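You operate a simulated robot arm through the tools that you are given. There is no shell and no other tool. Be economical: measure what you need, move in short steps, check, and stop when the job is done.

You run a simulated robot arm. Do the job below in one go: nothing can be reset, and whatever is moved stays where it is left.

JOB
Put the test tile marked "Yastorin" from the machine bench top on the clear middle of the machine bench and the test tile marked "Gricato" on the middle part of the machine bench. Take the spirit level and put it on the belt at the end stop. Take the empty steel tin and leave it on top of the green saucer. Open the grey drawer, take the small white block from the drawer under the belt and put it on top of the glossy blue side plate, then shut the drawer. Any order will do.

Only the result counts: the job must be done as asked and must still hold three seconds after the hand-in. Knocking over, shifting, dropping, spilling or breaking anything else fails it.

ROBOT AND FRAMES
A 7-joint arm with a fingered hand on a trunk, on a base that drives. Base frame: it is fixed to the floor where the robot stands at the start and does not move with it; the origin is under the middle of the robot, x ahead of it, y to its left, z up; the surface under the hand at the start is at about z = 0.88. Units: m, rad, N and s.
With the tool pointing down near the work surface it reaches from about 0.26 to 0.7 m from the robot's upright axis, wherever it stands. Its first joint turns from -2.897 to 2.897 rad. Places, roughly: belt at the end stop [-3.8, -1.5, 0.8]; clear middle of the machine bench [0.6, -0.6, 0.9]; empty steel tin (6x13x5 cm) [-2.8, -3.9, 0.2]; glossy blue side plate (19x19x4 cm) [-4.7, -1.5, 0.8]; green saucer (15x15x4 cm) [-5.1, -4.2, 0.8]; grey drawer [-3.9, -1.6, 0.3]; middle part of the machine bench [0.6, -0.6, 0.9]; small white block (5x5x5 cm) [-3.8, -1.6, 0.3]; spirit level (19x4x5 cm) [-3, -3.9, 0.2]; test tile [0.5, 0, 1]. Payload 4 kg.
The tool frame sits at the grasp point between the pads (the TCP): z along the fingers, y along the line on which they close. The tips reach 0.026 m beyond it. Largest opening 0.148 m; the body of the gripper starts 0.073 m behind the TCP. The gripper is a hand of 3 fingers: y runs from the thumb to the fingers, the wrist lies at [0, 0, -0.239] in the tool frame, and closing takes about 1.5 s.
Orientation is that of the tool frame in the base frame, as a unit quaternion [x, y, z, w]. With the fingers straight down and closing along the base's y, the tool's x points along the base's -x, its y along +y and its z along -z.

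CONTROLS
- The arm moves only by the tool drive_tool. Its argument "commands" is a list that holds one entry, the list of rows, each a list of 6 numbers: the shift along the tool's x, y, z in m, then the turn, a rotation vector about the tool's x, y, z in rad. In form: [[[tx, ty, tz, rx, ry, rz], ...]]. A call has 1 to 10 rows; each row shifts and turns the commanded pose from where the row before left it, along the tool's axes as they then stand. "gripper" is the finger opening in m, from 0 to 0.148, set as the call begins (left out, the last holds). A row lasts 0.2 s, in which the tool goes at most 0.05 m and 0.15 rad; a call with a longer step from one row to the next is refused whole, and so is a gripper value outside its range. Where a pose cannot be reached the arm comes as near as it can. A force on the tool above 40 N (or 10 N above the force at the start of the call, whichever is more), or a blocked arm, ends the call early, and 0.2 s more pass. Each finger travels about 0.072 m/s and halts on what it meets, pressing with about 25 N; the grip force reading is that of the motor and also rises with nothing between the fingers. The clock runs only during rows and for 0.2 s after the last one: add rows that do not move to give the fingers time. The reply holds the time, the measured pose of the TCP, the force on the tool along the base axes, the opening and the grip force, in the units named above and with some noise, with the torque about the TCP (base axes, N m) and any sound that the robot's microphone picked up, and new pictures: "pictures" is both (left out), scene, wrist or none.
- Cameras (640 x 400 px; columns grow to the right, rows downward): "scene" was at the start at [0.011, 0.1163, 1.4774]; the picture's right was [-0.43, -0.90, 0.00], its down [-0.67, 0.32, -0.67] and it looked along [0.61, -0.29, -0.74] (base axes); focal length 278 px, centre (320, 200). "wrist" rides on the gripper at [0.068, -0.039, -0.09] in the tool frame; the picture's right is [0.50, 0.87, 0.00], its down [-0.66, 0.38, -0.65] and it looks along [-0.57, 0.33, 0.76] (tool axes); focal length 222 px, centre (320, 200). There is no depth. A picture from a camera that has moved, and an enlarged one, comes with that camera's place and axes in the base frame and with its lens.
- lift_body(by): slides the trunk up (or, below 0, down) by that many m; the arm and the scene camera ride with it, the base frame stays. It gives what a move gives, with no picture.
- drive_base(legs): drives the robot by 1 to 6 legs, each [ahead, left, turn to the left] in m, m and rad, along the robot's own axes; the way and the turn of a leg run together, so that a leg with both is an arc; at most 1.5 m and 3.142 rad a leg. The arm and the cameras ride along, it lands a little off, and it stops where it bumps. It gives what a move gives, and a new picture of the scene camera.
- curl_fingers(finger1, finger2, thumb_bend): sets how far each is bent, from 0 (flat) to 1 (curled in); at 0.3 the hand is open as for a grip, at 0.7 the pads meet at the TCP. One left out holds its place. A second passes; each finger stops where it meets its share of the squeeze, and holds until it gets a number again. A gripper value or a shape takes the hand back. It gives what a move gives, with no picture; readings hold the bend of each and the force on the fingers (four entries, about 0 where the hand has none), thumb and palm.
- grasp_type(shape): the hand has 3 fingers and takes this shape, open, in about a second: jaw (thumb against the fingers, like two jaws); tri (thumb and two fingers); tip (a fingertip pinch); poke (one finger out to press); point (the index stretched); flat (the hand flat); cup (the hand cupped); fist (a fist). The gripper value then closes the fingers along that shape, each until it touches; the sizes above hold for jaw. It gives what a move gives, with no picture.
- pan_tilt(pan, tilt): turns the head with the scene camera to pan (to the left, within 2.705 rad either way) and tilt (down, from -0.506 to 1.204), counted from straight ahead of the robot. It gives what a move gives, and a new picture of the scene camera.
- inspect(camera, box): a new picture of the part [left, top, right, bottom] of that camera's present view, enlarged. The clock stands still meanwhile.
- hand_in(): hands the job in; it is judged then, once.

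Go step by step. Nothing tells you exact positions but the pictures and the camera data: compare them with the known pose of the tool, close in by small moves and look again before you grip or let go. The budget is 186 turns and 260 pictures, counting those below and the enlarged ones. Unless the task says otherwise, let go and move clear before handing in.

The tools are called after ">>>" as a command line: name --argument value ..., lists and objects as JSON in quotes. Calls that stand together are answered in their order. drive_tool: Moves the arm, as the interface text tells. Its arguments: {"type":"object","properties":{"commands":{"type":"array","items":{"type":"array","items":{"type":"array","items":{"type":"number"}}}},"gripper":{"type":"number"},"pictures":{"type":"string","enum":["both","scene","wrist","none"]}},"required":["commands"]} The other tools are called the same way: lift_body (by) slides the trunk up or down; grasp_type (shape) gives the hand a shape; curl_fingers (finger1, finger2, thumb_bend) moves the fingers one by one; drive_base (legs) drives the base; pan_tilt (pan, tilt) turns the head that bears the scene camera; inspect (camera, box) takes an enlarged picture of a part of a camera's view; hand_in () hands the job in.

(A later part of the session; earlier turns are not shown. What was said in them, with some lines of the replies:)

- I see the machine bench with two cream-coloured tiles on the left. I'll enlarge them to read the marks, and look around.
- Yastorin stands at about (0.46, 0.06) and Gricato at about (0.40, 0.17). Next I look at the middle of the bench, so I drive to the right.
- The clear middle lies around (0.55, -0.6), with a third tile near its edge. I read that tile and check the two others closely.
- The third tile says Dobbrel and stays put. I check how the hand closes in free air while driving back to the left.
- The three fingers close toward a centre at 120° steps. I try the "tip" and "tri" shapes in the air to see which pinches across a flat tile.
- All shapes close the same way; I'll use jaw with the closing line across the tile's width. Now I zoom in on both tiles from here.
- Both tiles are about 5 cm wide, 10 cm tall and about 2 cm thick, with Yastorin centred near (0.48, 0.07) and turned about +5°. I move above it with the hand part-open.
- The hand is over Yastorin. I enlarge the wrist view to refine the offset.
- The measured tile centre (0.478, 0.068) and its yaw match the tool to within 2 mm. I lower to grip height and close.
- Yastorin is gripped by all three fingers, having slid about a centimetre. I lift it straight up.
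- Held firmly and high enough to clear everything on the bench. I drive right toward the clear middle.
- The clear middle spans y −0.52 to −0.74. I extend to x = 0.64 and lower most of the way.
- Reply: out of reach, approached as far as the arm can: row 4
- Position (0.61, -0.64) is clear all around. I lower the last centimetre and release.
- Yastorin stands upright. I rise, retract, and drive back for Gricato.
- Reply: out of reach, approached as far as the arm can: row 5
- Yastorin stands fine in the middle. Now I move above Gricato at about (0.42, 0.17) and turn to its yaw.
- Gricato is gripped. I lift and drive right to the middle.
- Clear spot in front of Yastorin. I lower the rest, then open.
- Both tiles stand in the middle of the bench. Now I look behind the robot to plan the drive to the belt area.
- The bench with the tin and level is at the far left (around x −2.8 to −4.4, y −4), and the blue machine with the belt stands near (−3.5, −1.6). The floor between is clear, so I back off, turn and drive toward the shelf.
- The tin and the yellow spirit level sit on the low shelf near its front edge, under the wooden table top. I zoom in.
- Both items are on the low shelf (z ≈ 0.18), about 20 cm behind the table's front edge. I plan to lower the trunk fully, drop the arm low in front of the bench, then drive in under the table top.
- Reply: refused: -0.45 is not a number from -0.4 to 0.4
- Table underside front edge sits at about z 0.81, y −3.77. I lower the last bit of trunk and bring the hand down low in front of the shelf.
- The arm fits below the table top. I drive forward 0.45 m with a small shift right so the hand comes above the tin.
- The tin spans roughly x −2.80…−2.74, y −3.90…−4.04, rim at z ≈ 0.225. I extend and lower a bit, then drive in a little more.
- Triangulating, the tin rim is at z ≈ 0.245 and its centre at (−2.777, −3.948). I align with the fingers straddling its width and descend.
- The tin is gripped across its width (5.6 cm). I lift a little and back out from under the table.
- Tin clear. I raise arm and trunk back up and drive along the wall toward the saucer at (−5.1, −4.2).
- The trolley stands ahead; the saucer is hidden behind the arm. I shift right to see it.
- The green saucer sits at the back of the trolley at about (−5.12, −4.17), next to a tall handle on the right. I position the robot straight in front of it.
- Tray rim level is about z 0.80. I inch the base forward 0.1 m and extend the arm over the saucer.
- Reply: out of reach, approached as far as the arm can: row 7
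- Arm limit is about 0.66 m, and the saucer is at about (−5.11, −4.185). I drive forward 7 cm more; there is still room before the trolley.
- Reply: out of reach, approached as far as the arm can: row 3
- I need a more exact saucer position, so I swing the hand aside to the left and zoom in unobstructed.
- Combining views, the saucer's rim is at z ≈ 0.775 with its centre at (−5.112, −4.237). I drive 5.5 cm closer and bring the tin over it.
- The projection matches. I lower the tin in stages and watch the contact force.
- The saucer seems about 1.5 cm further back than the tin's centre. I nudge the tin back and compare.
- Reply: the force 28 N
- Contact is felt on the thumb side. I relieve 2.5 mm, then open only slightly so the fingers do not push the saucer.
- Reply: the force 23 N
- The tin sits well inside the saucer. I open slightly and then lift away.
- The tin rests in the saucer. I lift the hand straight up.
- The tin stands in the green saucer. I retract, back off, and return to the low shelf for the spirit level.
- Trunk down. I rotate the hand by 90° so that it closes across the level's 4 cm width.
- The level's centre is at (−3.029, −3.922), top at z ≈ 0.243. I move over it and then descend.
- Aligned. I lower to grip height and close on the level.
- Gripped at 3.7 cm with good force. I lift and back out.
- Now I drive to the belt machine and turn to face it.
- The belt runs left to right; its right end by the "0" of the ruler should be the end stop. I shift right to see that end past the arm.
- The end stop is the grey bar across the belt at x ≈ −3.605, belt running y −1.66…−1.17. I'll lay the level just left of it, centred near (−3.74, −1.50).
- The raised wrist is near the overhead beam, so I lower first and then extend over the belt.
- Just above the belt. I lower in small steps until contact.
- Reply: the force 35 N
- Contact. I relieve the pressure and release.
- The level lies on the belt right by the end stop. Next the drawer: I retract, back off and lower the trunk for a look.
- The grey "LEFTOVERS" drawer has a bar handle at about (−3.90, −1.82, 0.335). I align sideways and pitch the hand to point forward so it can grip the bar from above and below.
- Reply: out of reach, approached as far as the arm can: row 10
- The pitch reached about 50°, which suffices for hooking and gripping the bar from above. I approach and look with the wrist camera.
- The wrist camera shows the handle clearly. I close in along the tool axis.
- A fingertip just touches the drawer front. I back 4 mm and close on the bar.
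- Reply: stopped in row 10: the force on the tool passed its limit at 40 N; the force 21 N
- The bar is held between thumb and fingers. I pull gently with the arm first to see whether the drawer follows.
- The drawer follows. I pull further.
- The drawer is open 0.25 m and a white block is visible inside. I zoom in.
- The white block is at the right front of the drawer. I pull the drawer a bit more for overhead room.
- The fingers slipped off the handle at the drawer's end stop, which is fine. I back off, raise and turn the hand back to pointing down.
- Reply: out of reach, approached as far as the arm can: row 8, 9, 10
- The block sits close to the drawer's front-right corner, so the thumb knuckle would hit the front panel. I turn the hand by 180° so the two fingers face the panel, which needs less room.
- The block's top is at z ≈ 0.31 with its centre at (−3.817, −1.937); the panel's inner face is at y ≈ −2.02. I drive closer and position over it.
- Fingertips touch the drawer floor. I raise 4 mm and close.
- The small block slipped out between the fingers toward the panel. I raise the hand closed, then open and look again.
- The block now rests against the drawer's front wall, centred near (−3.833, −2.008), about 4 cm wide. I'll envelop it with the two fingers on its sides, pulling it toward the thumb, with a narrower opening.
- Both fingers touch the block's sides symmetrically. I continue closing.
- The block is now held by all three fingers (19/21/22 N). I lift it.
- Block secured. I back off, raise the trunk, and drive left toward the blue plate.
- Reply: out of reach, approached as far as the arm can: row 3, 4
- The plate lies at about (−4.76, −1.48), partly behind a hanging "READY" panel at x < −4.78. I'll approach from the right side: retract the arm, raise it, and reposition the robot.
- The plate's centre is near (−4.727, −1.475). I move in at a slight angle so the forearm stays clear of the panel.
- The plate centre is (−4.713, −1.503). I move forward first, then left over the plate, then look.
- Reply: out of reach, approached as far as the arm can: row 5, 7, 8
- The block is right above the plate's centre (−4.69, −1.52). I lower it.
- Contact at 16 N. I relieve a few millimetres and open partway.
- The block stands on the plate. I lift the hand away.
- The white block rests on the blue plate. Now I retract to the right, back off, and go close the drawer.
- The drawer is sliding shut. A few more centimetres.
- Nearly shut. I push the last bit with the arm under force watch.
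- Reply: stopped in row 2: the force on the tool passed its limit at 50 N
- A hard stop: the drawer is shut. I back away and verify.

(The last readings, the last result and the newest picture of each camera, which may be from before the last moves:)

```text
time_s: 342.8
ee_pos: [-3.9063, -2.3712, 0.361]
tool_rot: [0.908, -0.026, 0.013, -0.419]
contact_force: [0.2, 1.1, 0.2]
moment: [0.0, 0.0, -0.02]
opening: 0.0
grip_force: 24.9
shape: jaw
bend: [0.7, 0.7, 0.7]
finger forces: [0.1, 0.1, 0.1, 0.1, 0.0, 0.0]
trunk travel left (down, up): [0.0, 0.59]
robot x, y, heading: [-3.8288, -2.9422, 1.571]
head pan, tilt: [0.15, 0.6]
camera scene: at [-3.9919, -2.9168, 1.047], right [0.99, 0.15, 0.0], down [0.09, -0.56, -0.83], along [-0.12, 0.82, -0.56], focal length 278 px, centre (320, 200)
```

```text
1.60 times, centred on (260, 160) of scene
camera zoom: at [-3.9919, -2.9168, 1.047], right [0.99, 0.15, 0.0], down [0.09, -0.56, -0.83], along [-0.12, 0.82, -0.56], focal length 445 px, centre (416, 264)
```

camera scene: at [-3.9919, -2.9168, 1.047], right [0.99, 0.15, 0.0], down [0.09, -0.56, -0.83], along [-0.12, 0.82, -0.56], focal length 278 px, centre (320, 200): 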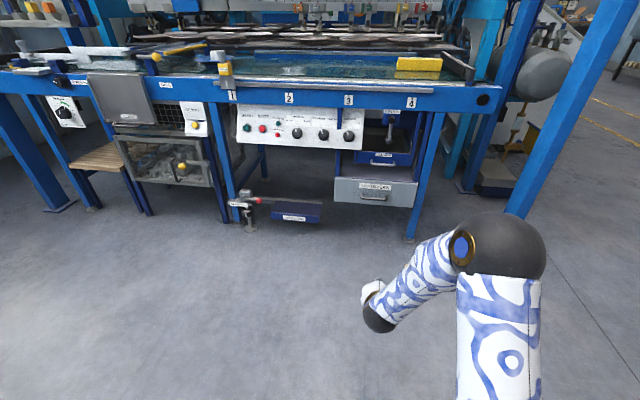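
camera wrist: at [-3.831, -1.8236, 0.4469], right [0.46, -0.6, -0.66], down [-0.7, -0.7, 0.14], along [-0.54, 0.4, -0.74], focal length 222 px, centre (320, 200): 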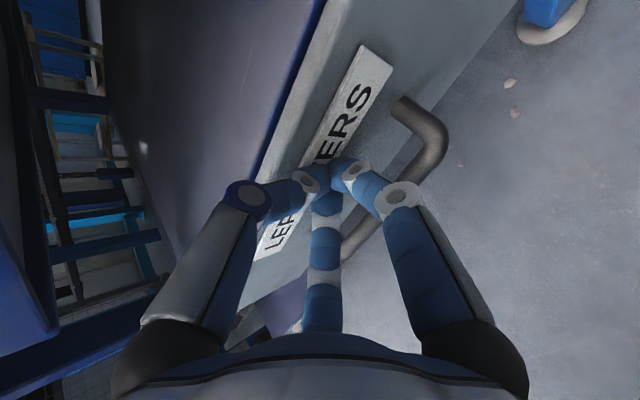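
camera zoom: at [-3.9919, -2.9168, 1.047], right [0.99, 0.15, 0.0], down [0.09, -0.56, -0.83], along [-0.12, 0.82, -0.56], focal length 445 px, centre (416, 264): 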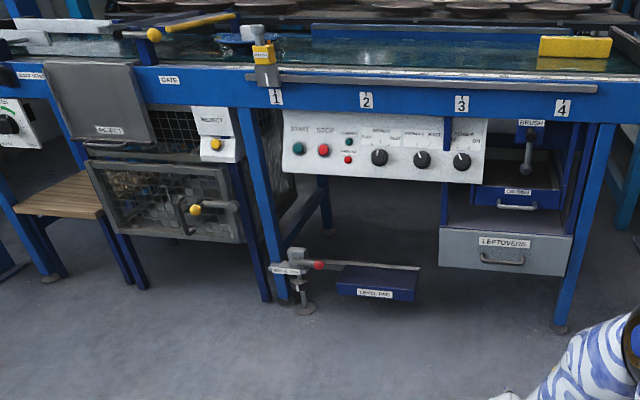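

The drawer is shut, the block is on the plate, the level lies at the end stop, the tin is in the green saucer and both tiles stand in the middle of the bench; the hand is empty and clear. I hand in.

>>> hand_in

```text
The job is handed in.
```

I finished all the parts and handed the job in. I don't have a verdict back, so the result rests on my own pictures and readings.

- **Tiles:** Yastorin stands at about (0.61, -0.64) and Gricato at about (0.50, -0.63), both upright in the clear middle of the machine bench. The third tile there, Dobbrel, was not moved.
- **Spirit level:** It lies on the belt about 3 to 5 cm short of the end stop bar, not touching it.
- **Steel tin:** It stands in the green saucer, roughly 1 cm off the saucer's centre. The saucer may have shifted a millimetre or two as the fingers opened.
- **White block:** It stands near the centre of the glossy blue side plate. It slipped out of the first grip inside the drawer, so I gripped it again before lifting.
- **Grey drawer:** I pushed it shut until it hit a hard stop.
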